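You operate a simulated robot arm through the tools that you are given. There is no shell and no other tool. Be economical: measure what you need, move in short steps, check, and stop when the job is done.

The job below is to be done with a simulated robot arm. You get a single attempt, and the scene is never put back.

TASK
Run the pile out, gauge it and mend its lean.
Fine: layer dial to the job card before the run; lay the top pack the other way round, gauge once more: it must read level.
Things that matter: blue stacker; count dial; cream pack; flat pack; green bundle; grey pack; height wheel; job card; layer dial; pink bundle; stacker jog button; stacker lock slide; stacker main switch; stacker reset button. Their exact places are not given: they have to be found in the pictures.

It is judged by the outcome, as a careful person would: the job done as asked, and still so three seconds after it is handed in. It fails if anything else is knocked over, pushed out of place, dropped, spilled or broken.

THE ROBOT
A 7-joint arm with a fingered hand on a trunk, on a base that drives. Base frame: it is fixed to the floor where the robot stands at the start and does not move with it; the origin is under the middle of the robot, x ahead of it, y to its left, z up. Units: mm, rad, N and s.
With the tool pointing down near the work surface it reaches from about 100 to 720 mm from the robot's upright axis, wherever it stands. Its first joint turns from -1.204 to 3.002 rad. Places, roughly: blue stacker [1200, -700, 1300]; count dial [900, -300, 1400]; cream pack [1000, -1250, 250]; flat pack [500, -1500, 250]; grey pack [750, -1500, 250]; height wheel [700, -700, 1100]; job card [600, -1100, 700]; layer dial [800, -400, 1400]; stacker jog button [800, -600, 1400]; stacker lock slide [700, -700, 1200]; stacker main switch [800, -600, 1200]; stacker reset button [700, -600, 1400]; stacker stop button [700, -700, 1400]; turn wheel [700, -700, 900]; width wheel [700, -700, 800]. Payload 5 kg.
The TCP is the grasp point between the finger pads, 32 mm short of the fingertips. In the tool frame z runs along the fingers and y along their closing line. Largest opening 160 mm; the body of the gripper starts 89 mm behind the TCP. The gripper is a hand of 3 fingers: y runs from the thumb to the fingers, the wrist lies at [0, 0, -252] in the tool frame.
Orientation is told as [roll, pitch, yaw] about the base's x, y, z axes, in that order, counted from this pose: with the fingers straight down and closing along the base's y, the tool's x points along the base's -x, its y along +y and its z along -z.

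THE INTERFACE
- The arm moves only by the tool arm_command. Its argument "steps" is a list of rows, each a list of 6 numbers: the shift along the tool's x, y, z in units of 500 mm (1.0 is 500 mm), then the turn, a rotation vector about the tool's x, y, z in units of 60 degrees (1.0 is 60 degrees). In form: [[tx, ty, tz, rx, ry, rz], ...]. A call has 1 to 12 rows; each row is the pose to reach, as a shift and turn from the pose commanded when the call began, along the tool's axes at that moment. A call with a number of a shift or a turn outside -1 to 1 is refused whole. Rows are played at 5 a second. More than 50 mm and 0.15 rad between two rows, and nothing of the call is played. Where a pose cannot be reached the arm comes as near as it can. A force on the tool above 40 N (or 10 N above the force at the start of the call, whichever is more), or a blocked arm, ends the call early, and 0.2 s more pass. In this call time passes only in rows, and 0.2 s behind the last. It gives the time, the measured TCP pose, the force on the tool (base axes), the opening and the grip force at its end, in the units of the frame above (readings bear some noise), with the torque about the TCP (base axes, N m) and any sound that the robot's microphone picked up.
- Cameras (640 x 400 px; columns grow to the right, rows downward): "scene" is now at [113.8, -63, 1654.2]; the picture's right is [-0.70, -0.71, -0.00], its down [-0.30, 0.30, -0.91] and it looks along [0.64, -0.64, -0.42] (base axes); focal length 279 px, centre (320, 200). "wrist" rides on the gripper at [65, -4, -116] in the tool frame; the picture's right is [0.06, 1.00, 0.00], its down [-0.87, 0.05, -0.49] and it looks along [-0.49, 0.03, 0.87] (tool axes); focal length 261 px, centre (320, 200).
- grab_frame(camera): a new picture of that camera. It takes no simulated time.
- lift_body(by): slides the trunk up (or, below 0, down) by that many mm; the arm and the scene camera ride with it, the base frame stays. It gives what a move gives, with no picture.
- base_move(legs): drives the robot by 1 to 6 legs, each [ahead, left, turn to the left] in mm, mm and rad, along the robot's own axes; the way and the turn of a leg run together, so that a leg with both is an arc; at most 1500 mm and 3.142 rad a leg. The arm and the cameras ride along, it lands a little off, and it stops where it bumps. It gives what a move gives.
- set_fingers(finger1, finger2, thumb_bend): sets how far each is bent, from 0 (flat) to 1 (curled in); at 0.3 the hand is open as for a grip, at 0.7 the pads meet at the TCP. One left out holds its place. A second passes; each finger stops where it meets its share of the squeeze, and holds until it gets a number again. It is the only way to open and close the hand. It gives what a move gives, with no picture; readings hold the bend of each and the force on the fingers (four entries, about 0 where the hand has none), thumb and palm.
- aim_head(pan, tilt): turns the head with the scene camera to pan (to the left, within 1.501 rad either way) and tilt (down, from -0.506 to 1.204), counted from straight ahead of the robot. It gives what a move gives.
- locate(camera, pixels): there is no depth. For up to 12 entries [column, row, z] of the newest picture of that camera ("zoom" is the newest enlarged one), the place [x, y] in the base frame at which the ray of that pixel passes the height z, good to about 2 mm. It takes no simulated time.
- inspect(camera, box): a new picture of the part [left, top, right, bottom] of that camera's present view, enlarged. It takes no simulated time.
- close_job(): hands the job in; it is judged then, once.

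Work in short steps. Measure before you move; look again where a grasp or a placing could have gone wrong, and mend it. You have 80 turns and 60 pictures in all, those below and enlarged ones among them. Open the gripper and draw the arm clear of the work before you hand the job in, unless the task says otherwise; then end with one line.

The tools are called as a command line: name --pt "numbers of a row" for each row, then --argument value for the rest, lists and objects as JSON in quotes. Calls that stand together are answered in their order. arm_command: Moves the arm, as the interface text tells. Its arguments: {"type":"object","properties":{"steps":{"type":"array"}},"required":["steps"]} The other tools are called the same way: lift_body (by) slides the trunk up or down; set_fingers (finger1, finger2, thumb_bend) moves the fingers one by one; base_move (legs) drives the base; aim_head (pan, tilt) turns the head that bears the scene camera; grab_frame (camera) takes a picture; locate (camera, pixels) gives the place at which the rays of pixels pass given heights; inspect (camera, box) takes an enlarged picture of a part of a camera's view; close_job () hands the job in.

At the start:

```text
clock: 0.0
eef_pos: [558.5, -780.4, 1574.2]
tool_rot: [0.0, -0.003, 0.0]
contact_force: [0.5, 0.3, 1.0]
ft_torque: [0.0, 0.03, -0.01]
gripper_width: 159.8
finger_force: 0.0
shape: jaw
bend: [0.3, 0.3, 0.3]
finger forces: [0.0, 0.0, 0.0, 0.1, 0.0, 0.1]
trunk travel left (down, up): [-800.0, 140.0]
robot x, y, heading: [2.8, 3.7, -0.001]
head pan, tilt: [-0.778, 0.436]
```

scene: 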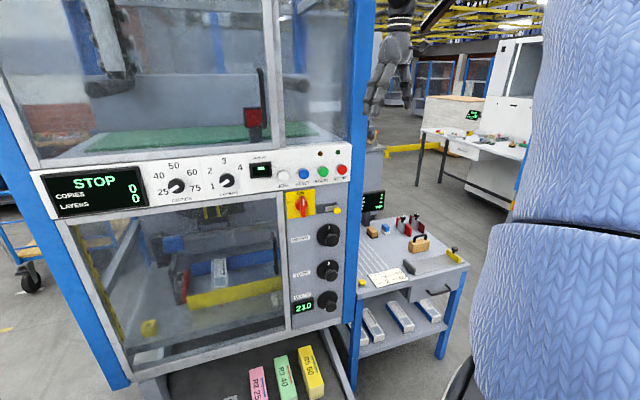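
wrist: 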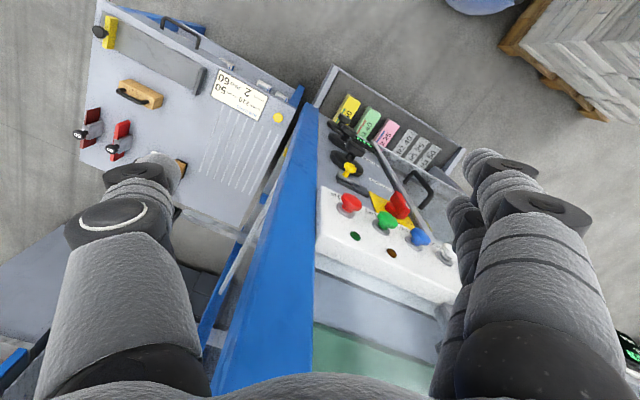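

The scene shows the stacker panel around (190,180) and the job card near (388,277). I enlarge both to read labels.

inspect --camera "scene" --box '[30, 140, 360, 340]'

inspect --camera "scene" --box '[340, 180, 480, 360]'

inspect --camera "wrist" --box '[180, 40, 480, 270]'

```text
1.94 times, centred on (195, 240) of scene
```

zoom: 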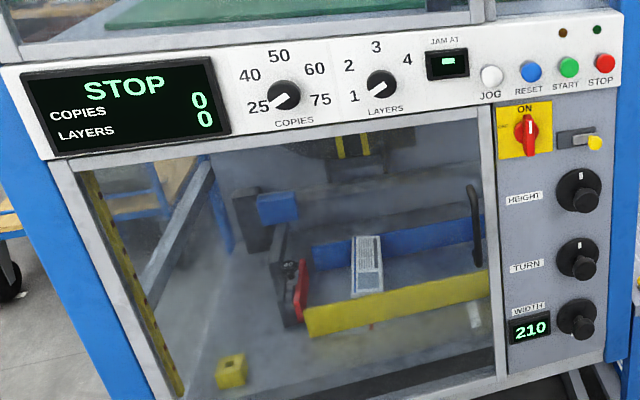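

```text
2.22 times, centred on (410, 270) of scene
```

zoom: 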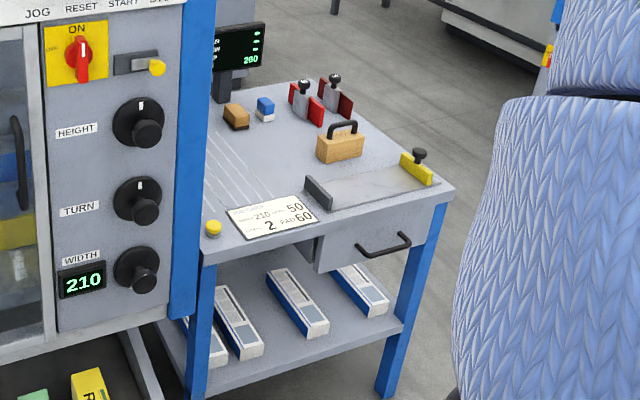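

```text
1.74 times, centred on (330, 155) of wrist
```

zoom: 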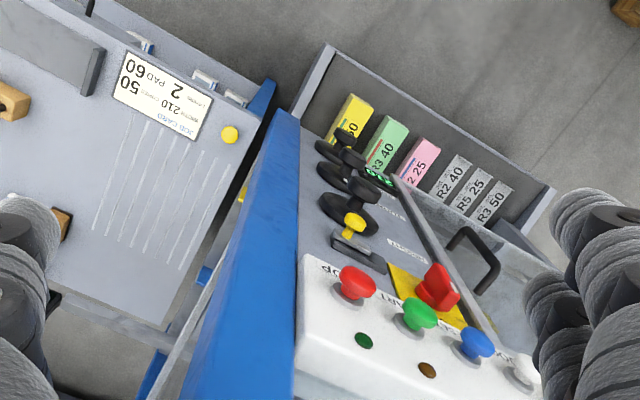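

The card reads copies 50, layers 2, width 210, pad 60. The layer dial is at 1. I enlarge the controls, the bench display and the inside more closely.

inspect --camera "scene" --box '[240, 140, 360, 220]'

inspect --camera "scene" --box '[350, 180, 450, 250]'

inspect --camera "scene" --box '[70, 190, 300, 340]'

aim_head --pan -0.9 --tilt 0.8

grab_frame --camera "scene"

```text
5.00 times, centred on (300, 180) of scene
```

zoom: 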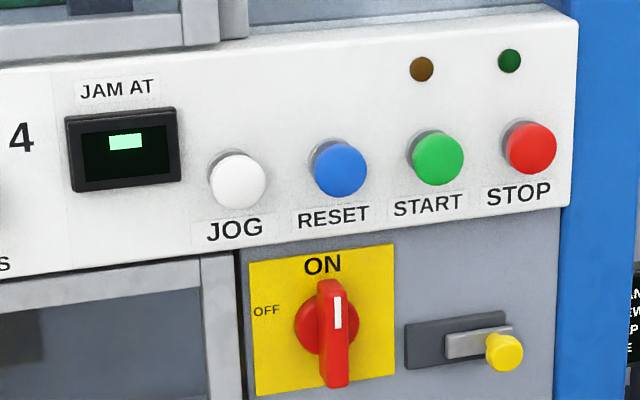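

```text
5.71 times, centred on (400, 215) of scene
```

zoom: 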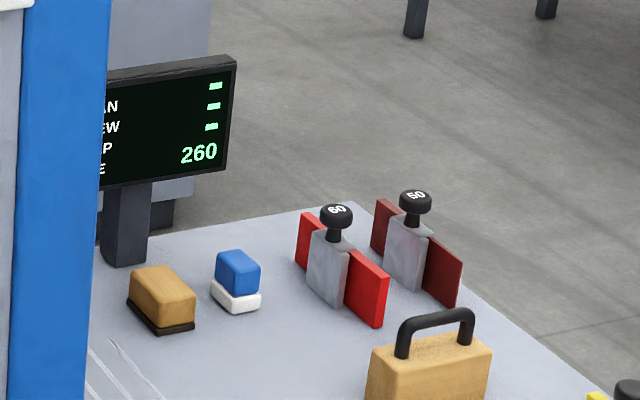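

```text
2.67 times, centred on (185, 265) of scene
```

zoom: 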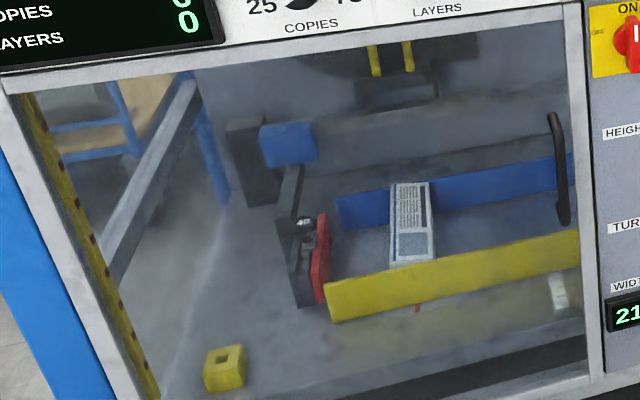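

```text
clock: 0.8
eef_pos: [558.7, -781.2, 1575.2]
tool_rot: [0.0, -0.003, 0.0]
contact_force: [0.2, -0.3, 0.1]
ft_torque: [-0.04, -0.04, 0.0]
gripper_width: 160.0
finger_force: 0.0
shape: jaw
bend: [0.3, 0.3, 0.3]
finger forces: [0.0, 0.1, 0.0, 0.1, 0.0, 0.0]
trunk travel left (down, up): [-800.0, 140.0]
robot x, y, heading: [-0.3, -0.2, 0.0]
head pan, tilt: [-0.901, 0.799]
```

```text
51 pictures are left
```

scene: 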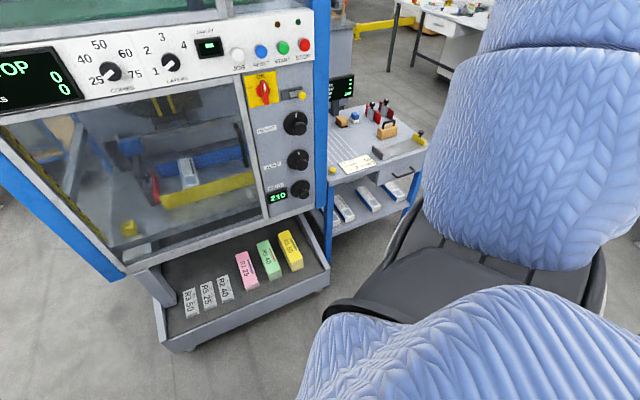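

I read the card and tray from the wrist camera, enlarged more.

inspect --camera "wrist" --box '[200, 60, 300, 130]'

inspect --camera "scene" --box '[320, 65, 440, 225]'

locate --camera "scene" --pixels '[[238, 54, 1380], [261, 51, 1380], [282, 47, 1380], [304, 45, 1380], [168, 68, 1380], [111, 71, 1380], [263, 89, 1280], [302, 94, 1250], [296, 124, 1150], [355, 165, 700], [345, 210, 250], [120, 280, 250]]'

```text
5.71 times, centred on (250, 95) of wrist
```

zoom: 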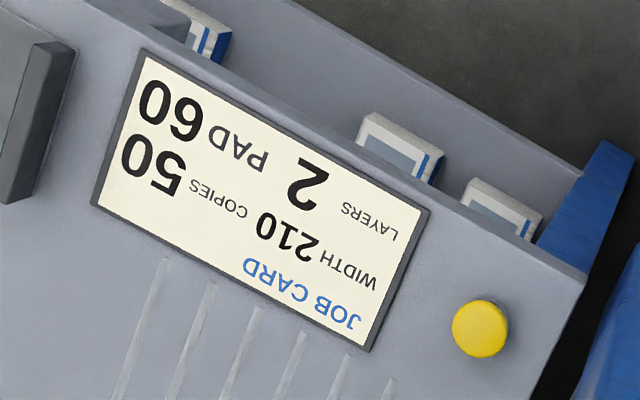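

```text
2.50 times, centred on (380, 145) of scene
```

zoom: 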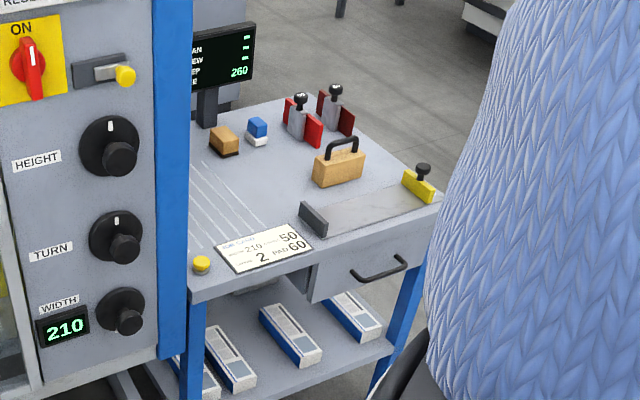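

```text
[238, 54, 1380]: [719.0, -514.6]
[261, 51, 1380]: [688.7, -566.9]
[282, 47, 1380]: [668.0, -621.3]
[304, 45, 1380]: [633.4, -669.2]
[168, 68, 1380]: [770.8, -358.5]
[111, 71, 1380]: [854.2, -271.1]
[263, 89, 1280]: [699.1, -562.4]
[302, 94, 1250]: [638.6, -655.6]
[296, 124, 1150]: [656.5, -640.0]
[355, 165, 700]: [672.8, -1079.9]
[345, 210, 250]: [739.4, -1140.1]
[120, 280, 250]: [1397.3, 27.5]
```

The panel normal points along about (-0.87, 0.49), so I turn the robot to heading -0.51 to face it, then look.

base_move --legs '[[0, 0, -0.51]]'

aim_head --pan -0.5 --tilt 0.5

grab_frame --camera "scene"

```text
clock: 2.7
eef_pos: [105.9, -954.0, 1574.9]
tool_rot: [0.002, -0.003, -0.509]
contact_force: [0.5, -1.1, -0.4]
ft_torque: [0.0, -0.02, 0.02]
gripper_width: 159.8
finger_force: 0.0
shape: jaw
bend: [0.3, 0.3, 0.3]
finger forces: [0.0, 0.1, 0.0, 0.0, 0.0, 0.0]
trunk travel left (down, up): [-800.0, 140.0]
robot x, y, heading: [-1.1, -1.1, -0.507]
head pan, tilt: [-0.901, 0.799]
```

```text
clock: 3.5
eef_pos: [106.7, -955.1, 1574.3]
tool_rot: [-0.002, -0.003, -0.51]
contact_force: [-0.4, 0.2, -0.1]
ft_torque: [-0.01, 0.02, -0.03]
gripper_width: 159.8
finger_force: 0.0
shape: jaw
bend: [0.3, 0.3, 0.3]
finger forces: [0.0, 0.0, 0.0, 0.1, 0.0, 0.0]
trunk travel left (down, up): [-800.0, 140.0]
robot x, y, heading: [-4.0, 1.4, -0.506]
head pan, tilt: [-0.499, 0.499]
```

```text
48 pictures are left
```

scene: 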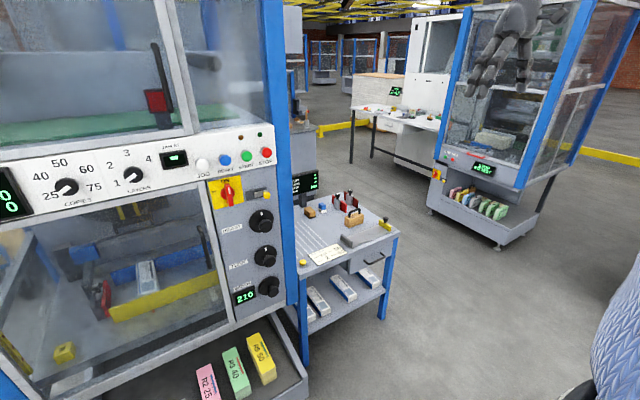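

The way to the right is clear floor. I drive 350 mm right so buttons sit ahead and the bench display comes into view.

base_move --legs '[[0, -350, 0]]'

aim_head --pan -0.25 --tilt 0.5

grab_frame --camera "scene"

```text
clock: 6.0
eef_pos: [-55.3, -1254.4, 1573.9]
tool_rot: [0.0, -0.004, -0.512]
contact_force: [0.4, 0.4, 0.0]
ft_torque: [-0.02, -0.02, 0.02]
gripper_width: 159.9
finger_force: 0.1
shape: jaw
bend: [0.3, 0.3, 0.3]
finger forces: [0.0, 0.0, 0.0, 0.1, 0.0, 0.0]
trunk travel left (down, up): [-800.0, 140.0]
robot x, y, heading: [-159.4, -298.7, -0.513]
head pan, tilt: [-0.499, 0.499]
stopped in leg 1: the robot was blocked; the commanded pose is now the measured one
```

```text
clock: 6.7
eef_pos: [-57.4, -1253.0, 1574.6]
tool_rot: [0.001, -0.004, -0.512]
contact_force: [-0.1, 0.9, 1.0]
ft_torque: [0.03, -0.04, -0.03]
gripper_width: 160.2
finger_force: 0.0
shape: jaw
bend: [0.3, 0.3, 0.3]
finger forces: [0.0, 0.0, 0.0, 0.1, 0.1, 0.0]
trunk travel left (down, up): [-800.0, 140.0]
robot x, y, heading: [-160.7, -295.2, -0.509]
head pan, tilt: [-0.25, 0.499]
```

```text
47 pictures are left
```

scene: 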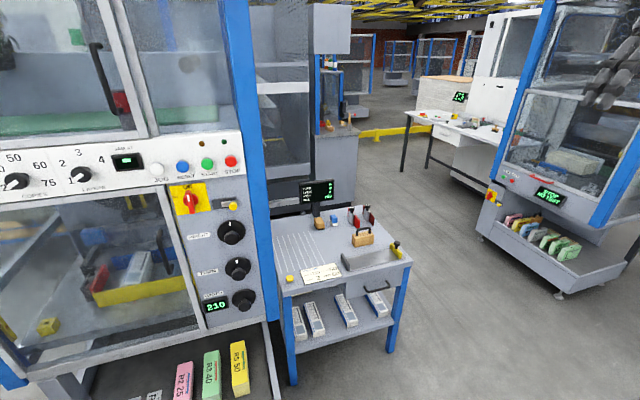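

The drive was blocked at about 340 mm. I look to the right and down to see why, and enlarge the bench display first.

inspect --camera "scene" --box '[265, 170, 415, 290]'

inspect --camera "scene" --box '[295, 175, 345, 210]'

aim_head --pan -1.5 --tilt 0.9

grab_frame --camera "scene"

grab_frame --camera "wrist"

```text
3.33 times, centred on (340, 230) of scene
```

zoom: 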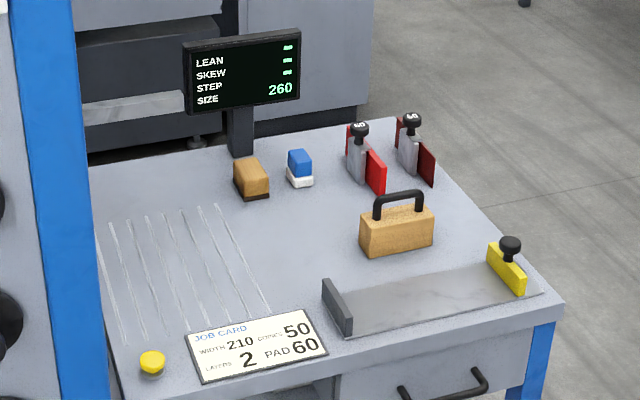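

```text
11.43 times, centred on (320, 192) of scene
```

zoom: 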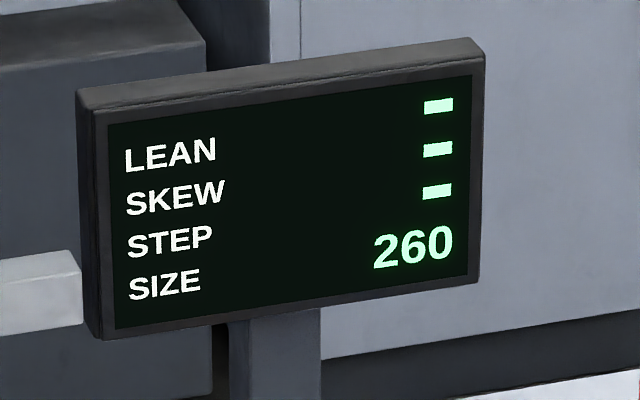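

```text
clock: 8.2
eef_pos: [-57.2, -1252.9, 1575.4]
tool_rot: [0.003, -0.003, -0.511]
contact_force: [-1.0, 0.6, -0.8]
ft_torque: [-0.03, 0.0, 0.02]
gripper_width: 159.8
finger_force: 0.0
shape: jaw
bend: [0.3, 0.3, 0.3]
finger forces: [0.0, 0.0, 0.0, 0.0, 0.1, 0.0]
trunk travel left (down, up): [-800.0, 140.0]
robot x, y, heading: [-159.2, -300.0, -0.512]
head pan, tilt: [-1.499, 0.901]
```

```text
44 pictures are left
```

scene: 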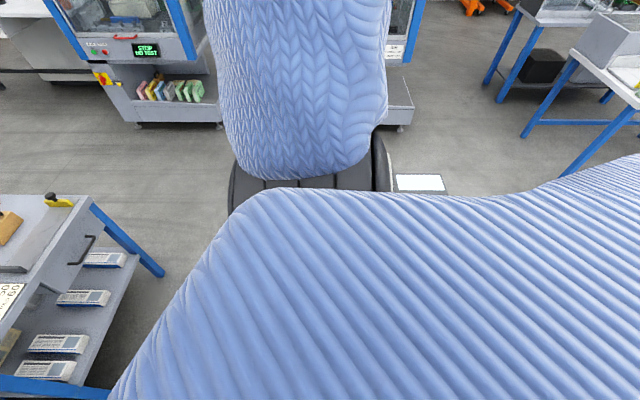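

```text
43 pictures are left
```

wrist: 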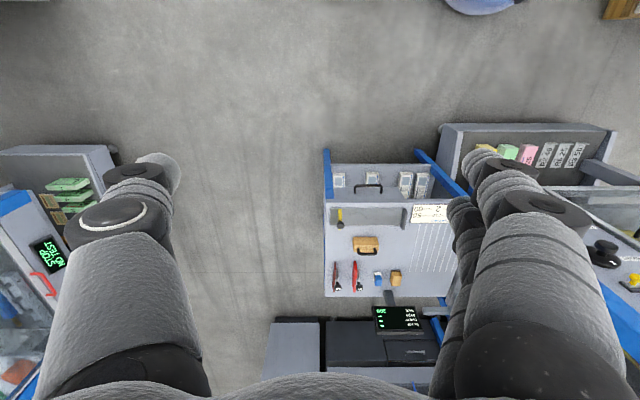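

Display reads LEAN/SKEW/STEP "–", SIZE 260; the yellow button at the bench corner seems to be the gauge button. Now I bring the arm round in front, tool turning toward horizontal, clear of everything.

arm_command --pt "0 0.083 0 0 -0.083 0" --pt "0 0.166 0 0 -0.166 0" --pt "0 0.25 0 0 -0.25 0" --pt "0 0.333 0 0 -0.333 0" --pt "0 0.416 0 0 -0.416 0" --pt "0 0.5 0 0 -0.5 0" --pt "0 0.583 0 0 -0.583 0" --pt "0 0.666 0 0 -0.666 0" --pt "0 0.75 0 0 -0.75 0" --pt "0 0.833 0 0 -0.833 0" --pt "0 0.916 0 0 -0.916 0" --pt "0 1 0 0 -1 0"

```text
clock: 10.8
eef_pos: [182.2, -824.5, 1578.6]
tool_rot: [0.016, -1.032, -0.52]
contact_force: [-0.9, -0.5, 0.7]
ft_torque: [0.02, 0.02, 0.02]
gripper_width: 159.7
finger_force: 0.2
shape: jaw
bend: [0.3, 0.3, 0.3]
finger forces: [0.0, 0.0, 0.0, 0.1, 0.1, 0.0]
out of reach, approached as far as the arm can: row 12
trunk travel left (down, up): [-800.0, 140.0]
robot x, y, heading: [-161.6, -297.7, -0.506]
head pan, tilt: [-1.499, 0.901]
```

Close. I continue turning to horizontal while lowering about 190 mm and moving left 250.

arm_command --pt "0.041 0.0625 0.024 0 -0.065 0" --pt "0.082 0.125 0.049 0 -0.13 0" --pt "0.122 0.1875 0.073 0 -0.195 0" --pt "0.163 0.25 0.098 0 -0.26 0" --pt "0.204 0.3125 0.122 0 -0.325 0" --pt "0.245 0.375 0.146 0 -0.39 0" --pt "0.285 0.4375 0.171 0 -0.455 0" --pt "0.326 0.5 0.195 0 -0.515 0"

aim_head --pan 0.1 --tilt 0.4

grab_frame --camera "scene"

```text
clock: 12.6
eef_pos: [391.8, -791.2, 1468.0]
tool_rot: [0.11, -1.528, -0.555]
contact_force: [0.8, -0.9, 0.0]
ft_torque: [-0.02, -0.02, 0.05]
gripper_width: 160.0
finger_force: 0.1
shape: jaw
bend: [0.3, 0.3, 0.3]
finger forces: [0.1, 0.1, 0.1, 0.1, 0.0, 0.0]
out of reach, approached as far as the arm can: row 1, 2, 3, 4, 5, 6, 7, 8
trunk travel left (down, up): [-800.0, 140.0]
robot x, y, heading: [-164.7, -298.7, -0.51]
head pan, tilt: [-1.499, 0.901]
```

```text
clock: 14.2
eef_pos: [392.1, -788.0, 1469.9]
tool_rot: [0.073, -1.53, -0.516]
contact_force: [-0.2, -0.8, -0.7]
ft_torque: [0.0, -0.02, 0.0]
gripper_width: 160.2
finger_force: 0.0
shape: jaw
bend: [0.3, 0.3, 0.3]
finger forces: [0.0, 0.1, 0.1, 0.0, 0.1, 0.0]
trunk travel left (down, up): [-800.0, 140.0]
robot x, y, heading: [-157.7, -297.0, -0.503]
head pan, tilt: [0.099, 0.4]
```

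```text
42 pictures are left
```

scene: 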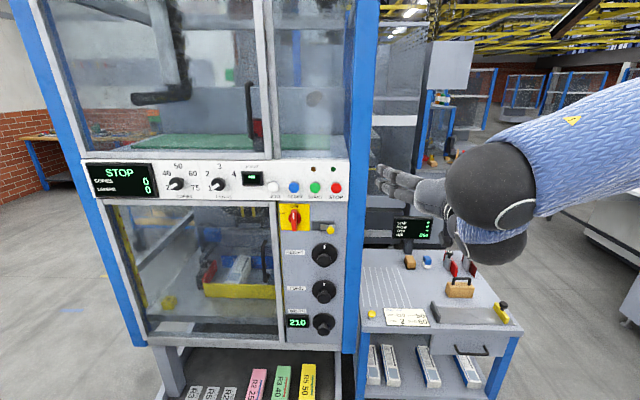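

The arm now points at the panel (TCP fwd≈719, left≈-160 of the robot). I locate the controls from this viewpoint to triangulate with the first one: dial (219,184), start (315,187), stop (336,187), jog (273,186), lock (330,229).

locate --camera "scene" --pixels '[[219, 184, 1380], [315, 187, 1380], [336, 187, 1380], [273, 186, 1380], [294, 187, 1380], [176, 183, 1380], [219, 184, 1300], [315, 187, 1300], [273, 186, 1300], [371, 314, 700], [410, 317, 700], [428, 260, 700]]'

inspect --camera "scene" --box '[80, 150, 360, 345]'

```text
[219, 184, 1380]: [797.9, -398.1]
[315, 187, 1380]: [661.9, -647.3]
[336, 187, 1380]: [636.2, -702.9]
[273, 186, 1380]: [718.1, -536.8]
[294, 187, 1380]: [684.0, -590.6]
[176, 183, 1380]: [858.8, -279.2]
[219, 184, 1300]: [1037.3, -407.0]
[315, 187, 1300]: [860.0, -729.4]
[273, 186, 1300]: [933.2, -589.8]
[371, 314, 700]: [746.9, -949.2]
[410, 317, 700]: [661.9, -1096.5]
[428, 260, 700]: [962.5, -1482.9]
```

```text
2.05 times, centred on (220, 248) of scene
```

zoom: 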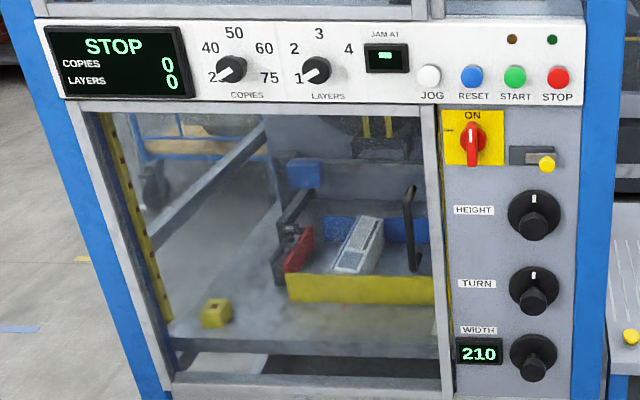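

Triangulated: START ≈ (718,-670,1356), JOG ≈ (767,-549,1362), layer dial ≈ (850,-400,1361); panel faces along heading ≈ -0.49. I drive left 520 mm to bring the layer dial before the hand.

base_move --legs '[[0, 520, 0.01]]'

aim_head --pan -0.1 --tilt 0.3

grab_frame --camera "scene"

grab_frame --camera "wrist"

```text
clock: 16.7
eef_pos: [602.9, -416.3, 1471.2]
tool_rot: [-0.024, -1.533, -0.401]
contact_force: [2.1, 1.2, 0.8]
ft_torque: [-0.02, 0.03, -0.08]
gripper_width: 160.0
finger_force: 0.2
shape: jaw
bend: [0.3, 0.3, 0.3]
finger forces: [0.1, 0.0, 0.0, 0.1, 0.0, 0.0]
trunk travel left (down, up): [-800.0, 140.0]
robot x, y, heading: [38.9, 56.4, -0.494]
head pan, tilt: [0.099, 0.4]
stopped in leg 1: the robot was blocked; the commanded pose is now the measured one
```

```text
clock: 17.5
eef_pos: [599.6, -424.6, 1469.1]
tool_rot: [0.11, -1.53, -0.537]
contact_force: [0.4, -0.5, -0.3]
ft_torque: [0.0, 0.02, 0.04]
gripper_width: 159.9
finger_force: 0.1
shape: jaw
bend: [0.3, 0.3, 0.3]
finger forces: [0.0, 0.0, 0.0, 0.0, 0.1, 0.0]
trunk travel left (down, up): [-800.0, 140.0]
robot x, y, heading: [39.3, 58.0, -0.488]
head pan, tilt: [-0.099, 0.3]
```

```text
40 pictures are left
```

scene: 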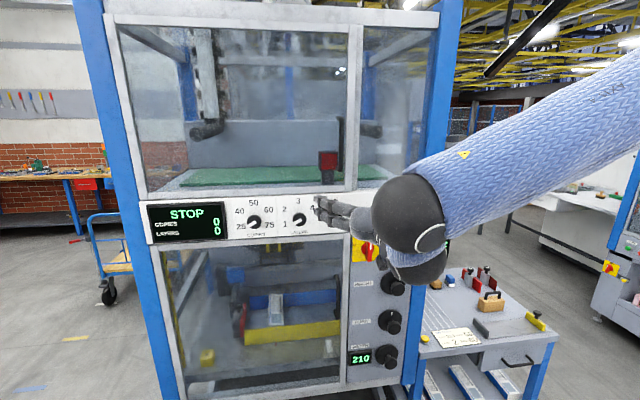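

```text
39 pictures are left
```

wrist: 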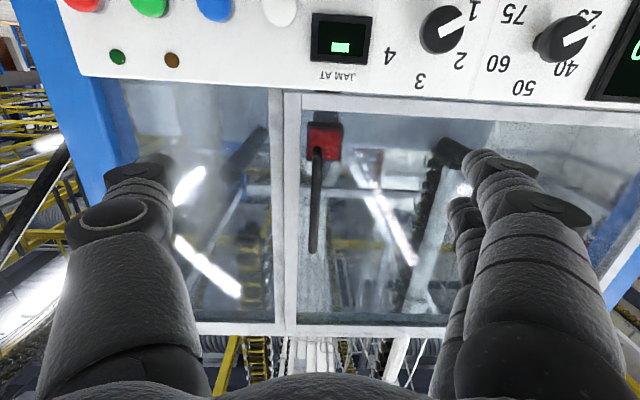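

Blocked again at the left side, but the dial is reachable: from wrist pixel (443,30) it lies ≈ +135 mm left, 100 mm lower, ~210 mm ahead of the TCP. I move there part-way (forward 90) and pre-shape the fingers afterwards.

arm_command --pt "0.034 0.045 0.03 0.009 -0.007 0" --pt "0.068 0.09 0.06 0.018 -0.013 0" --pt "0.102 0.135 0.09 0.027 -0.02 0" --pt "0.136 0.18 0.12 0.036 -0.026 0" --pt "0.17 0.225 0.15 0.045 -0.033 0" --pt "0.204 0.27 0.18 0.0525 -0.039 0"

set_fingers --finger1 0.48 --finger2 0.48 --thumb_bend 0.48

grab_frame --camera "wrist"

grab_frame --camera "scene"

```text
clock: 18.9
eef_pos: [714.3, -396.0, 1382.7]
tool_rot: [-0.391, -1.558, -0.001]
contact_force: [-1.3, 1.1, 0.6]
ft_torque: [0.03, 0.05, -0.05]
gripper_width: 159.8
finger_force: 0.0
shape: jaw
bend: [0.3, 0.3, 0.3]
finger forces: [0.0, 0.0, 0.1, 0.0, 0.0, 0.0]
out of reach, approached as far as the arm can: row 1, 2, 3, 4, 5, 6
trunk travel left (down, up): [-800.0, 140.0]
robot x, y, heading: [41.4, 57.1, -0.499]
head pan, tilt: [-0.099, 0.3]
```

```text
clock: 19.9
eef_pos: [716.6, -394.9, 1380.9]
tool_rot: [-0.306, -1.552, -0.087]
contact_force: [0.1, -0.4, 0.1]
ft_torque: [0.01, -0.01, -0.01]
gripper_width: 96.4
finger_force: 0.0
shape: fingers
bend: [0.48, 0.48, 0.48]
finger forces: [0.0, 0.1, 0.0, 0.1, 0.1, 0.0]
trunk travel left (down, up): [-800.0, 140.0]
robot x, y, heading: [41.1, 58.3, -0.494]
head pan, tilt: [-0.099, 0.3]
```

```text
38 pictures are left
```

wrist: 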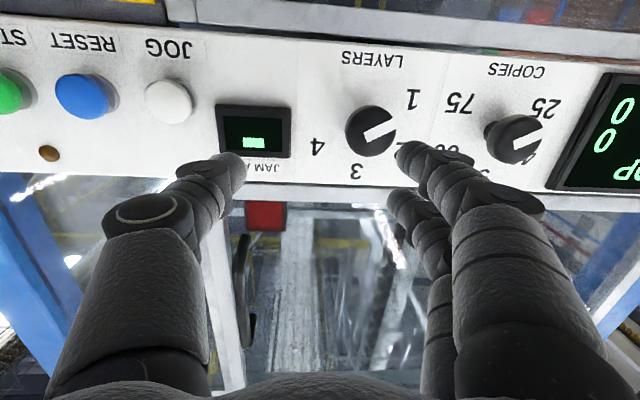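

```text
37 pictures are left
```

scene: 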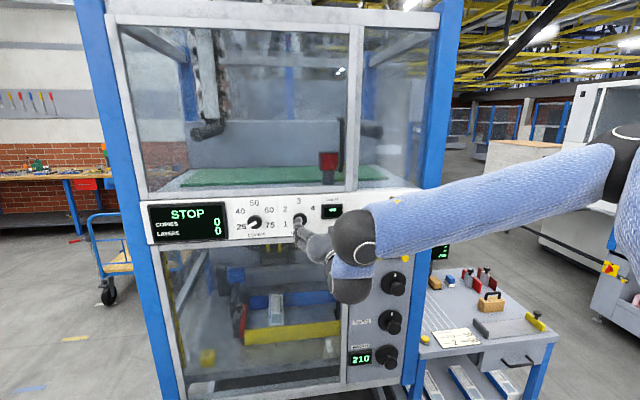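

The arm is too cramped here; I back the base off 130 mm so the arm extends more, then correct the lateral offset (45 mm left, 5° heading).

base_move --legs '[[-130, 0, 0]]'

arm_command --pt "0.003 0.03 0.06 0.025 0 0" --pt "0.006 0.06 0.12 0.05 0 0" --pt "0.01 0.09 0.18 0.07 0 0" --pt "0.014 0.112 0.22 0.09 0 0"

grab_frame --camera "wrist"

```text
clock: 21.2
eef_pos: [594.2, -346.6, 1383.3]
tool_rot: [-0.285, -1.555, -0.119]
contact_force: [-0.1, -0.4, -0.1]
ft_torque: [-0.03, 0.02, 0.02]
gripper_width: 96.0
finger_force: 0.0
shape: fingers
bend: [0.48, 0.48, 0.48]
finger forces: [0.0, 0.0, 0.2, 0.0, 0.1, 0.0]
trunk travel left (down, up): [-800.0, 140.0]
robot x, y, heading: [-77.2, 112.7, -0.507]
head pan, tilt: [-0.099, 0.3]
```

```text
clock: 22.2
eef_pos: [645.1, -367.9, 1384.8]
tool_rot: [-0.34, -1.556, -0.12]
contact_force: [-0.5, 0.0, 0.1]
ft_torque: [-0.01, 0.05, 0.04]
gripper_width: 95.2
finger_force: 0.1
shape: fingers
bend: [0.48, 0.48, 0.48]
finger forces: [0.1, 0.1, 0.1, 0.0, 0.0, 0.1]
out of reach, approached as far as the arm can: row 1, 2, 3, 4
trunk travel left (down, up): [-800.0, 140.0]
robot x, y, heading: [-77.2, 115.1, -0.505]
head pan, tilt: [-0.099, 0.3]
```

```text
36 pictures are left
```

wrist: 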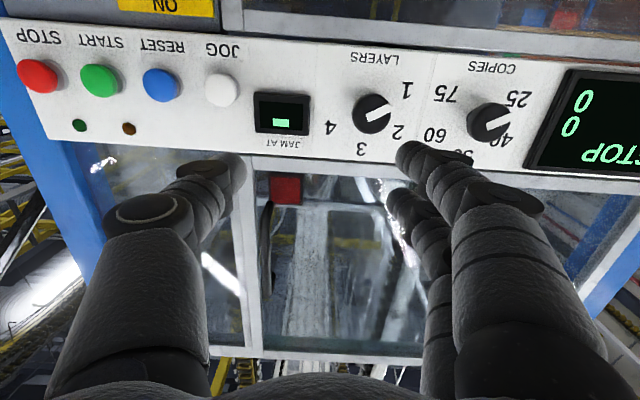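

The arm's upper link appears to be at its first-joint limit (elbow far right). I turn the robot 0.6 rad right so the panel lies to its left, where the joint has room, then look.

base_move --legs '[[0, 0, -0.6]]'

arm_command --pt "0 0.083 0 -0.05 0 0" --pt "0 0.166 0.0 -0.1 0 0" --pt "0 0.25 0.0 -0.15 0 0" --pt "0 0.333 0.0 -0.2 0 0" --pt "0 0.416 0.0 -0.25 0 0" --pt "0 0.5 0.0 -0.3 0 0" --pt "0 0.583 0.0 -0.35 0 0" --pt "0 0.666 0.0 -0.4 0 0" --pt "0 0.75 0 -0.45 0 0" --pt "0 0.833 0 -0.5 0 0" --pt "0 0.916 0 -0.55 0 0"

aim_head --pan 0.5 --tilt 0.5

grab_frame --camera "scene"

```text
clock: 24.2
eef_pos: [249.3, -690.3, 1383.4]
tool_rot: [-0.341, -1.554, -0.715]
contact_force: [-0.8, -1.2, 0.3]
ft_torque: [0.0, 0.04, 0.03]
gripper_width: 95.6
finger_force: 0.1
shape: fingers
bend: [0.48, 0.48, 0.48]
finger forces: [0.0, 0.0, 0.0, 0.1, 0.1, 0.1]
trunk travel left (down, up): [-800.0, 140.0]
robot x, y, heading: [-77.1, 113.3, -1.103]
head pan, tilt: [-0.099, 0.3]
```

```text
clock: 26.6
eef_pos: [405.0, -563.8, 1465.2]
tool_rot: [0.245, -1.554, -0.725]
contact_force: [-0.5, -0.9, -1.4]
ft_torque: [-0.04, 0.05, -0.04]
gripper_width: 95.5
finger_force: 0.0
shape: fingers
bend: [0.48, 0.48, 0.48]
finger forces: [0.1, 0.0, 0.0, 0.1, 0.1, 0.1]
out of reach, approached as far as the arm can: row 1, 2, 3, 4, 5, 6, 7, 8, 9, 10, 11
trunk travel left (down, up): [-800.0, 140.0]
robot x, y, heading: [-77.5, 115.7, -1.102]
head pan, tilt: [-0.099, 0.3]
```

```text
clock: 27.6
eef_pos: [406.3, -563.7, 1465.5]
tool_rot: [0.225, -1.554, -0.703]
contact_force: [-0.1, -0.5, -0.8]
ft_torque: [0.0, 0.0, -0.03]
gripper_width: 95.5
finger_force: 0.1
shape: fingers
bend: [0.48, 0.48, 0.48]
finger forces: [0.0, 0.0, 0.1, 0.0, 0.0, 0.0]
trunk travel left (down, up): [-800.0, 140.0]
robot x, y, heading: [-74.2, 114.4, -1.101]
head pan, tilt: [0.499, 0.499]
```

```text
35 pictures are left
```

scene: 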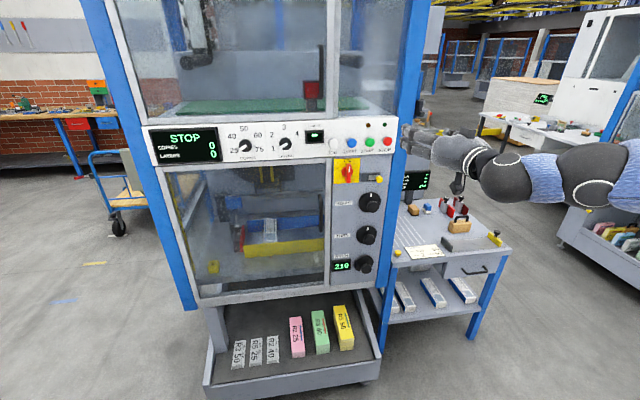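

The arm keeps running into limits sideways. I look to the left and down to learn what blocked the base, and try the arm forward to learn its free directions.

arm_command --pt "0 0 0.06 0 0 0" --pt "0 0 0.12 0 0 0" --pt "0 0 0.18 0 0 0"

aim_head --pan 1.5 --tilt 0.9

grab_frame --camera "scene"

```text
clock: 28.4
eef_pos: [428.9, -618.5, 1476.7]
tool_rot: [0.202, -1.553, -0.682]
contact_force: [0.7, -0.2, -0.2]
ft_torque: [-0.01, 0.01, -0.03]
gripper_width: 95.6
finger_force: 0.1
shape: fingers
bend: [0.48, 0.48, 0.48]
finger forces: [0.0, 0.0, 0.1, 0.1, 0.0, 0.1]
out of reach, approached as far as the arm can: row 1, 2, 3
trunk travel left (down, up): [-800.0, 140.0]
robot x, y, heading: [-77.9, 113.3, -1.102]
head pan, tilt: [0.499, 0.499]
```

```text
clock: 29.7
eef_pos: [428.8, -618.2, 1476.3]
tool_rot: [0.217, -1.554, -0.696]
contact_force: [-0.5, 0.2, 1.0]
ft_torque: [0.03, 0.04, 0.01]
gripper_width: 95.3
finger_force: 0.0
shape: fingers
bend: [0.48, 0.48, 0.48]
finger forces: [0.0, 0.0, 0.0, 0.0, 0.1, 0.0]
trunk travel left (down, up): [-800.0, 140.0]
robot x, y, heading: [-72.9, 117.0, -1.099]
head pan, tilt: [1.499, 0.901]
```

```text
34 pictures are left
```

scene: 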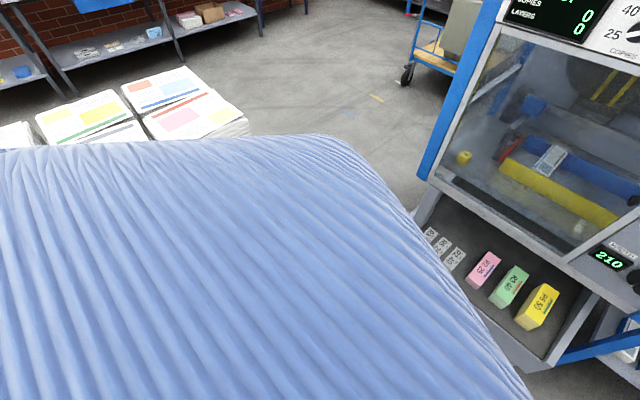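

A paper pallet on the robot's left explains the block. The arm evidently works freely to the robot's right (as at the start), so I swing the hand to the right and then turn the base back to heading ~0 so the panel lies right-front.

arm_command --pt "0 -0.075 -0.05 0.075 0 0" --pt "0 -0.15 -0.1 0.15 0 0" --pt "0 -0.225 -0.15 0.225 0 0" --pt "0 -0.3 -0.2 0.3 0 0" --pt "0 -0.375 -0.25 0.375 0 0" --pt "0 -0.45 -0.3 0.45 0 0" --pt "0 -0.525 -0.35 0.525 0 0" --pt "0 -0.6 -0.4 0.6 0 0" --pt "0 -0.675 -0.45 0.675 0 0" --pt "0 -0.75 -0.5 0.75 0 0" --pt "0 -0.825 -0.55 0.825 0 0" --pt "0 -0.9 -0.6 0.9 0 0"

```text
clock: 32.3
eef_pos: [-46.3, -880.7, 1483.4]
tool_rot: [-0.659, -1.554, -0.766]
contact_force: [-0.4, -0.8, -0.6]
ft_torque: [-0.01, 0.01, 0.03]
gripper_width: 95.4
finger_force: 0.0
shape: fingers
bend: [0.48, 0.48, 0.48]
finger forces: [0.0, 0.1, 0.1, 0.0, 0.0, 0.0]
trunk travel left (down, up): [-800.0, 140.0]
robot x, y, heading: [-76.2, 114.1, -1.103]
head pan, tilt: [1.499, 0.901]
```

That was fully reachable. I retract 200 mm and lower to about z 1370 before turning the base so nothing touches the stacker.

arm_command --pt "0.036 0 -0.067 0 0 0" --pt "0.072 0 -0.133 0 0 0" --pt "0.108 0 -0.2 0 0 0" --pt "0.144 0 -0.267 0 0 0" --pt "0.18 0 -0.333 0 0 0" --pt "0.216 0 -0.4 0 0 0"

```text
clock: 33.7
eef_pos: [-92.4, -742.2, 1409.8]
tool_rot: [-0.438, -1.55, -0.975]
contact_force: [-0.1, 0.7, 0.5]
ft_torque: [-0.02, 0.01, 0.08]
gripper_width: 95.4
finger_force: 0.1
shape: fingers
bend: [0.48, 0.48, 0.48]
finger forces: [0.0, 0.0, 0.1, 0.0, 0.0, 0.1]
out of reach, approached as far as the arm can: row 5, 6
trunk travel left (down, up): [-800.0, 140.0]
robot x, y, heading: [-74.3, 117.1, -1.1]
head pan, tilt: [1.499, 0.901]
```

At the fold limit (TCP fwd 758 of robot). Turning left 1.0 rad puts the TCP about 200 mm short of the panel; then a small shift forward-right, and look.

base_move --legs '[[0, 0, 1.0], [61, -60, 0]]'

aim_head --pan -0.45 --tilt 0.4

grab_frame --camera "wrist"

grab_frame --camera "scene"

```text
clock: 36.8
eef_pos: [634.0, -361.2, 1410.8]
tool_rot: [-0.496, -1.548, 0.075]
contact_force: [0.2, -0.4, 0.3]
ft_torque: [0.01, 0.0, 0.02]
gripper_width: 95.4
finger_force: 0.0
shape: fingers
bend: [0.48, 0.48, 0.48]
finger forces: [0.0, 0.1, 0.0, 0.0, 0.1, 0.0]
trunk travel left (down, up): [-800.0, 140.0]
robot x, y, heading: [-74.4, 116.1, -0.104]
head pan, tilt: [1.499, 0.901]
stopped in leg 1: the robot was blocked; the commanded pose is now the measured one
```

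```text
clock: 38.7
eef_pos: [634.5, -360.8, 1411.0]
tool_rot: [-0.518, -1.548, 0.097]
contact_force: [0.6, 0.4, -0.1]
ft_torque: [0.0, 0.01, -0.01]
gripper_width: 95.4
finger_force: 0.1
shape: fingers
bend: [0.48, 0.48, 0.48]
finger forces: [0.0, 0.0, 0.0, 0.0, 0.2, 0.0]
trunk travel left (down, up): [-800.0, 140.0]
robot x, y, heading: [-75.2, 114.3, -0.106]
head pan, tilt: [-0.45, 0.4]
```

```text
33 pictures are left
```

wrist: 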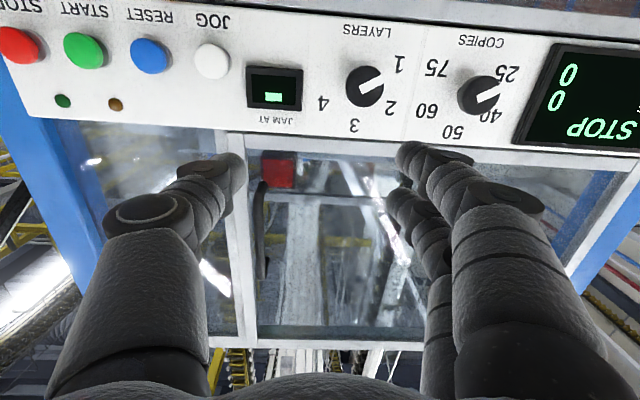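

```text
32 pictures are left
```

scene: 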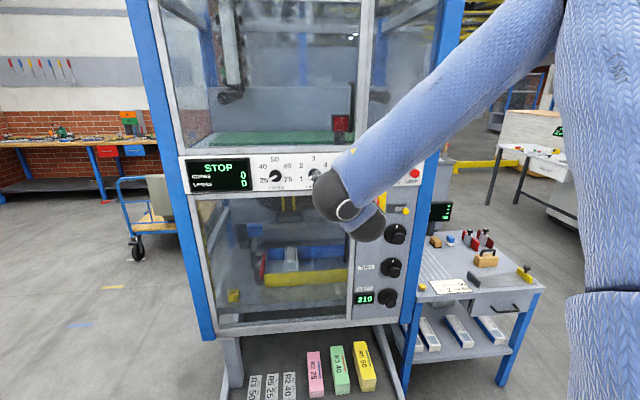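

Turn completed (touching the pallet side at the end). Dial at wrist pixel (364,87) → about (837,-399,1372). I drive 70 mm along the panel normal, then lift the arm into alignment with it.

base_move --legs '[[65, -30, 0]]'

arm_command --pt "0.02 0.033 0.015 0.017 -0.005 0" --pt "0.039 0.066 0.03 0.034 -0.01 0" --pt "0.058 0.1 0.045 0.05 -0.015 0" --pt "0.078 0.13 0.06 0.067 -0.02 0"

grab_frame --camera "wrist"

```text
clock: 39.7
eef_pos: [697.1, -397.8, 1408.3]
tool_rot: [-0.462, -1.548, 0.039]
contact_force: [1.6, 0.2, 0.6]
ft_torque: [-0.01, -0.06, -0.01]
gripper_width: 95.5
finger_force: 0.1
shape: fingers
bend: [0.48, 0.48, 0.48]
finger forces: [0.0, 0.0, 0.0, 0.1, 0.1, 0.1]
trunk travel left (down, up): [-800.0, 140.0]
robot x, y, heading: [-13.8, 78.4, -0.105]
head pan, tilt: [-0.45, 0.4]
```

```text
clock: 40.7
eef_pos: [778.6, -364.2, 1353.1]
tool_rot: [-0.204, -1.518, -0.192]
contact_force: [-0.1, -0.6, -0.4]
ft_torque: [0.03, -0.03, 0.02]
gripper_width: 95.5
finger_force: 0.1
shape: fingers
bend: [0.48, 0.48, 0.48]
finger forces: [0.0, 0.0, 0.0, 0.0, 0.0, 0.0]
out of reach, approached as far as the arm can: row 1, 2, 3, 4
trunk travel left (down, up): [-800.0, 140.0]
robot x, y, heading: [-17.6, 77.0, -0.101]
head pan, tilt: [-0.45, 0.4]
```

```text
31 pictures are left
```

wrist: 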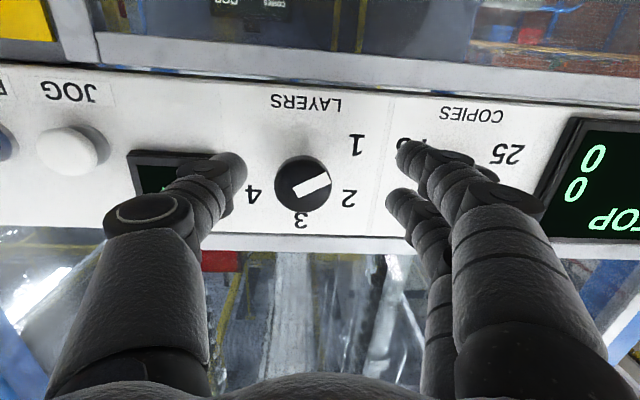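

The hand is now in front of the dial (pixel (303,183)); it needs ~27 mm up and ~11 mm right. I correct and advance 35 mm.

arm_command --pt "-0.028 -0.008 0.02 0.03 -0.024 0" --pt "-0.056 -0.016 0.04 0.06 -0.048 0" --pt "-0.056 -0.016 0.07 0.06 -0.048 0"

grab_frame --camera "wrist"

```text
clock: 41.5
eef_pos: [786.6, -405.2, 1407.0]
tool_rot: [-2.563, -1.547, 2.056]
contact_force: [-0.2, 0.8, 0.0]
ft_torque: [0.02, 0.04, -0.07]
gripper_width: 95.9
finger_force: 0.1
shape: fingers
bend: [0.48, 0.48, 0.48]
finger forces: [0.0, 0.0, 0.1, 0.0, 0.0, 0.0]
out of reach, approached as far as the arm can: row 1, 2, 3
trunk travel left (down, up): [-800.0, 140.0]
robot x, y, heading: [-14.5, 78.1, -0.105]
head pan, tilt: [-0.45, 0.4]
```

```text
30 pictures are left
```

wrist: 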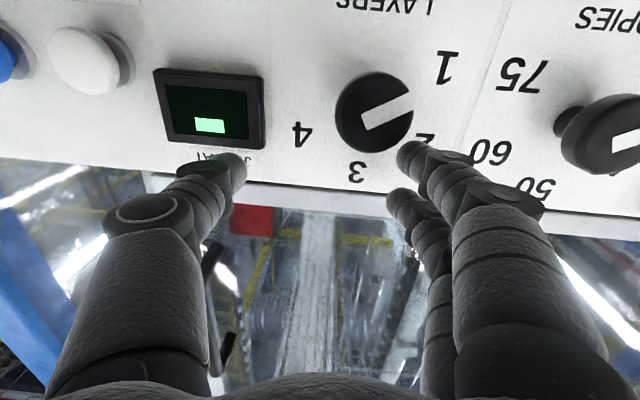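

The commanded pose is constrained, but the measured pose is fine: from dial pixel (375,110) I need ~31 mm left and ~38 mm down. I do that with the base (tiny left turn) and the trunk, which do not depend on the arm's limits.

base_move --legs '[[0, 0, 0.035]]'

lift_body --by -37

grab_frame --camera "wrist"

```text
clock: 42.3
eef_pos: [804.3, -378.5, 1405.6]
tool_rot: [-2.589, -1.55, 2.117]
contact_force: [1.2, 0.0, -0.2]
ft_torque: [-0.02, 0.0, 0.01]
gripper_width: 95.6
finger_force: 0.0
shape: fingers
bend: [0.48, 0.48, 0.48]
finger forces: [0.1, 0.0, 0.0, 0.0, 0.0, 0.0]
trunk travel left (down, up): [-800.0, 140.0]
robot x, y, heading: [-18.3, 78.2, -0.07]
head pan, tilt: [-0.45, 0.4]
```

```text
clock: 43.1
eef_pos: [801.9, -378.4, 1369.4]
tool_rot: [-2.597, -1.551, 2.125]
contact_force: [-0.5, -0.7, 0.4]
ft_torque: [0.03, 0.01, -0.01]
gripper_width: 95.8
finger_force: 0.1
shape: fingers
bend: [0.48, 0.48, 0.48]
finger forces: [0.1, 0.0, 0.0, 0.1, 0.0, 0.1]
trunk travel left (down, up): [-763.0, 177.0]
robot x, y, heading: [-11.4, 79.5, -0.069]
head pan, tilt: [-0.45, 0.4]
```

```text
29 pictures are left
```

wrist: 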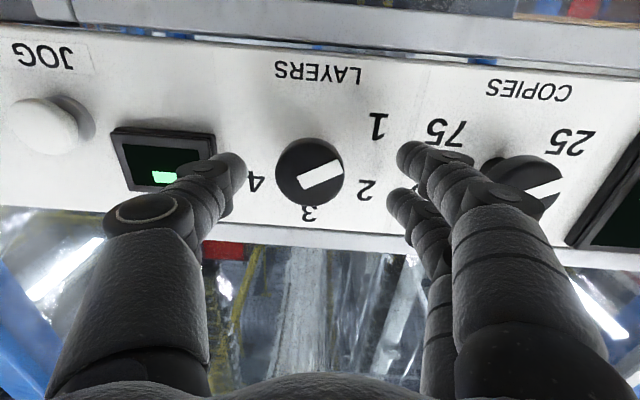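

Dial is now centred at (309,172). I advance ~28 mm along the tool with the base and check.

base_move --legs '[[26, -11, 0]]'

inspect --camera "wrist" --box '[100, 50, 540, 325]'

```text
clock: 44.0
eef_pos: [822.0, -383.3, 1370.5]
tool_rot: [-2.643, -1.548, 2.183]
contact_force: [-8.9, 4.3, 2.3]
ft_torque: [0.18, 0.05, 0.53]
gripper_width: 95.5
finger_force: 4.9
shape: fingers
bend: [0.49, 0.48, 0.48]
finger forces: [10.0, 0.1, 0.1, 0.1, 0.0, 0.0]
trunk travel left (down, up): [-763.0, 177.0]
robot x, y, heading: [7.4, 68.9, -0.076]
head pan, tilt: [-0.45, 0.4]
stopped in leg 1: the force on the tool passed its limit (the readings are from after the stop); the commanded pose is now the measured one
```

```text
1.45 times, centred on (320, 188) of wrist
```

zoom: 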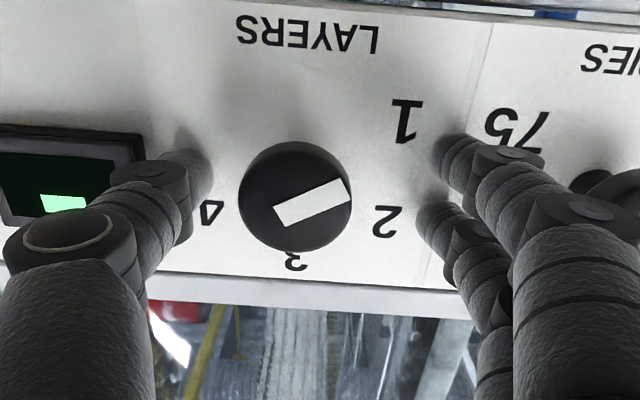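

Finger 1 just touches the panel (10 N), with the knob between the digits. I back off 5 mm and close on the knob.

base_move --legs '[[-6, 2, 0]]'

set_fingers --finger1 0.62 --finger2 0.62 --thumb_bend 0.62

inspect --camera "wrist" --box '[100, 50, 540, 325]'

```text
clock: 44.7
eef_pos: [818.1, -382.8, 1369.6]
tool_rot: [-2.57, -1.55, 2.109]
contact_force: [0.6, 0.3, -0.4]
ft_torque: [-0.02, -0.01, 0.0]
gripper_width: 95.9
finger_force: 0.2
shape: fingers
bend: [0.48, 0.48, 0.48]
finger forces: [0.1, 0.0, 0.0, 0.0, 0.0, 0.0]
trunk travel left (down, up): [-763.0, 177.0]
robot x, y, heading: [0.2, 69.2, -0.071]
head pan, tilt: [-0.45, 0.4]
```

```text
clock: 45.7
eef_pos: [817.6, -384.0, 1368.9]
tool_rot: [-2.61, -1.549, 2.144]
contact_force: [-3.9, -8.1, 0.4]
ft_torque: [0.0, 0.02, -0.15]
gripper_width: 49.2
finger_force: 4.0
shape: fingers
bend: [0.62, 0.62, 0.6]
finger forces: [0.0, 0.1, 0.0, 0.0, 9.0, 0.0]
trunk travel left (down, up): [-763.0, 177.0]
robot x, y, heading: [0.0, 70.6, -0.073]
head pan, tilt: [-0.45, 0.4]
```

```text
1.45 times, centred on (320, 188) of wrist
```

zoom: 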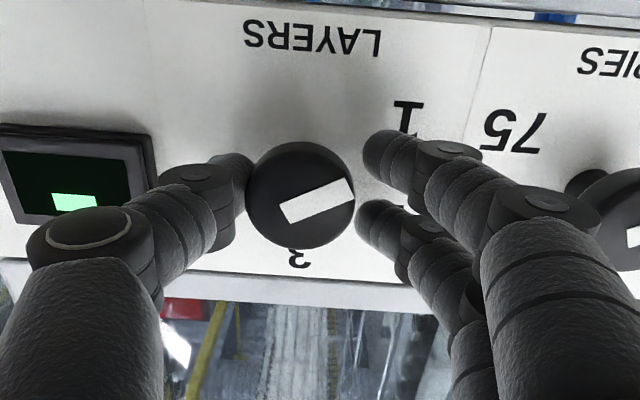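

The thumb touches the knob; I close the two fingers onto it too.

set_fingers --finger1 0.72 --finger2 0.72 --thumb_bend 0.64

arm_command --pt "0 0 0 0 0 0.125" --pt "0 0 0 0 0 0.25" --pt "0 0 0 0 0 0.375" --pt "0 0 0 0 0 0.5" --pt "0 0 0 0 0 0.625" --pt "0 0 0 0 0 0.75" --pt "0 0 0 0 0 0.875" --pt "0 0 0 0 0 1.0"

inspect --camera "wrist" --box '[100, 50, 540, 325]'

```text
clock: 46.7
eef_pos: [817.1, -382.9, 1368.7]
tool_rot: [-2.596, -1.549, 2.135]
contact_force: [4.4, -5.4, 2.0]
ft_torque: [-0.07, -0.03, -0.22]
gripper_width: 39.6
finger_force: 12.2
shape: fingers
bend: [0.69, 0.69, 0.61]
finger forces: [5.9, 6.9, 0.0, 0.0, 12.0, 0.1]
trunk travel left (down, up): [-763.0, 177.0]
robot x, y, heading: [2.9, 69.0, -0.068]
head pan, tilt: [-0.45, 0.4]
```

```text
clock: 48.5
eef_pos: [819.3, -383.3, 1369.3]
tool_rot: [1.587, -0.535, -2.032]
contact_force: [-3.4, 1.1, 3.0]
ft_torque: [0.0, 0.07, -0.02]
gripper_width: 32.0
finger_force: 10.2
shape: fingers
bend: [0.71, 0.68, 0.62]
finger forces: [4.2, 7.7, 0.0, 0.0, 8.3, 0.1]
out of reach, approached as far as the arm can: row 8
trunk travel left (down, up): [-763.0, 177.0]
robot x, y, heading: [1.1, 71.1, -0.071]
head pan, tilt: [-0.45, 0.4]
```

```text
1.45 times, centred on (320, 188) of wrist
```

zoom: 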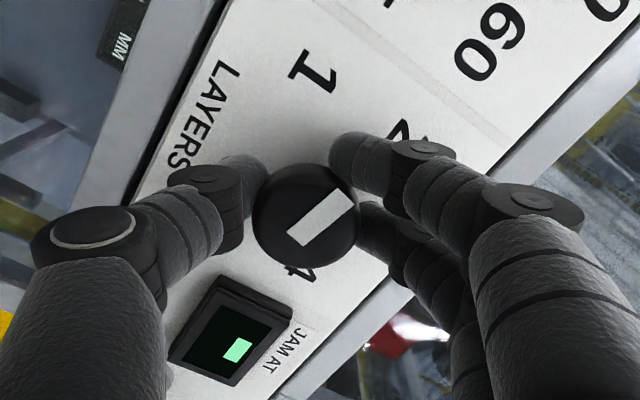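

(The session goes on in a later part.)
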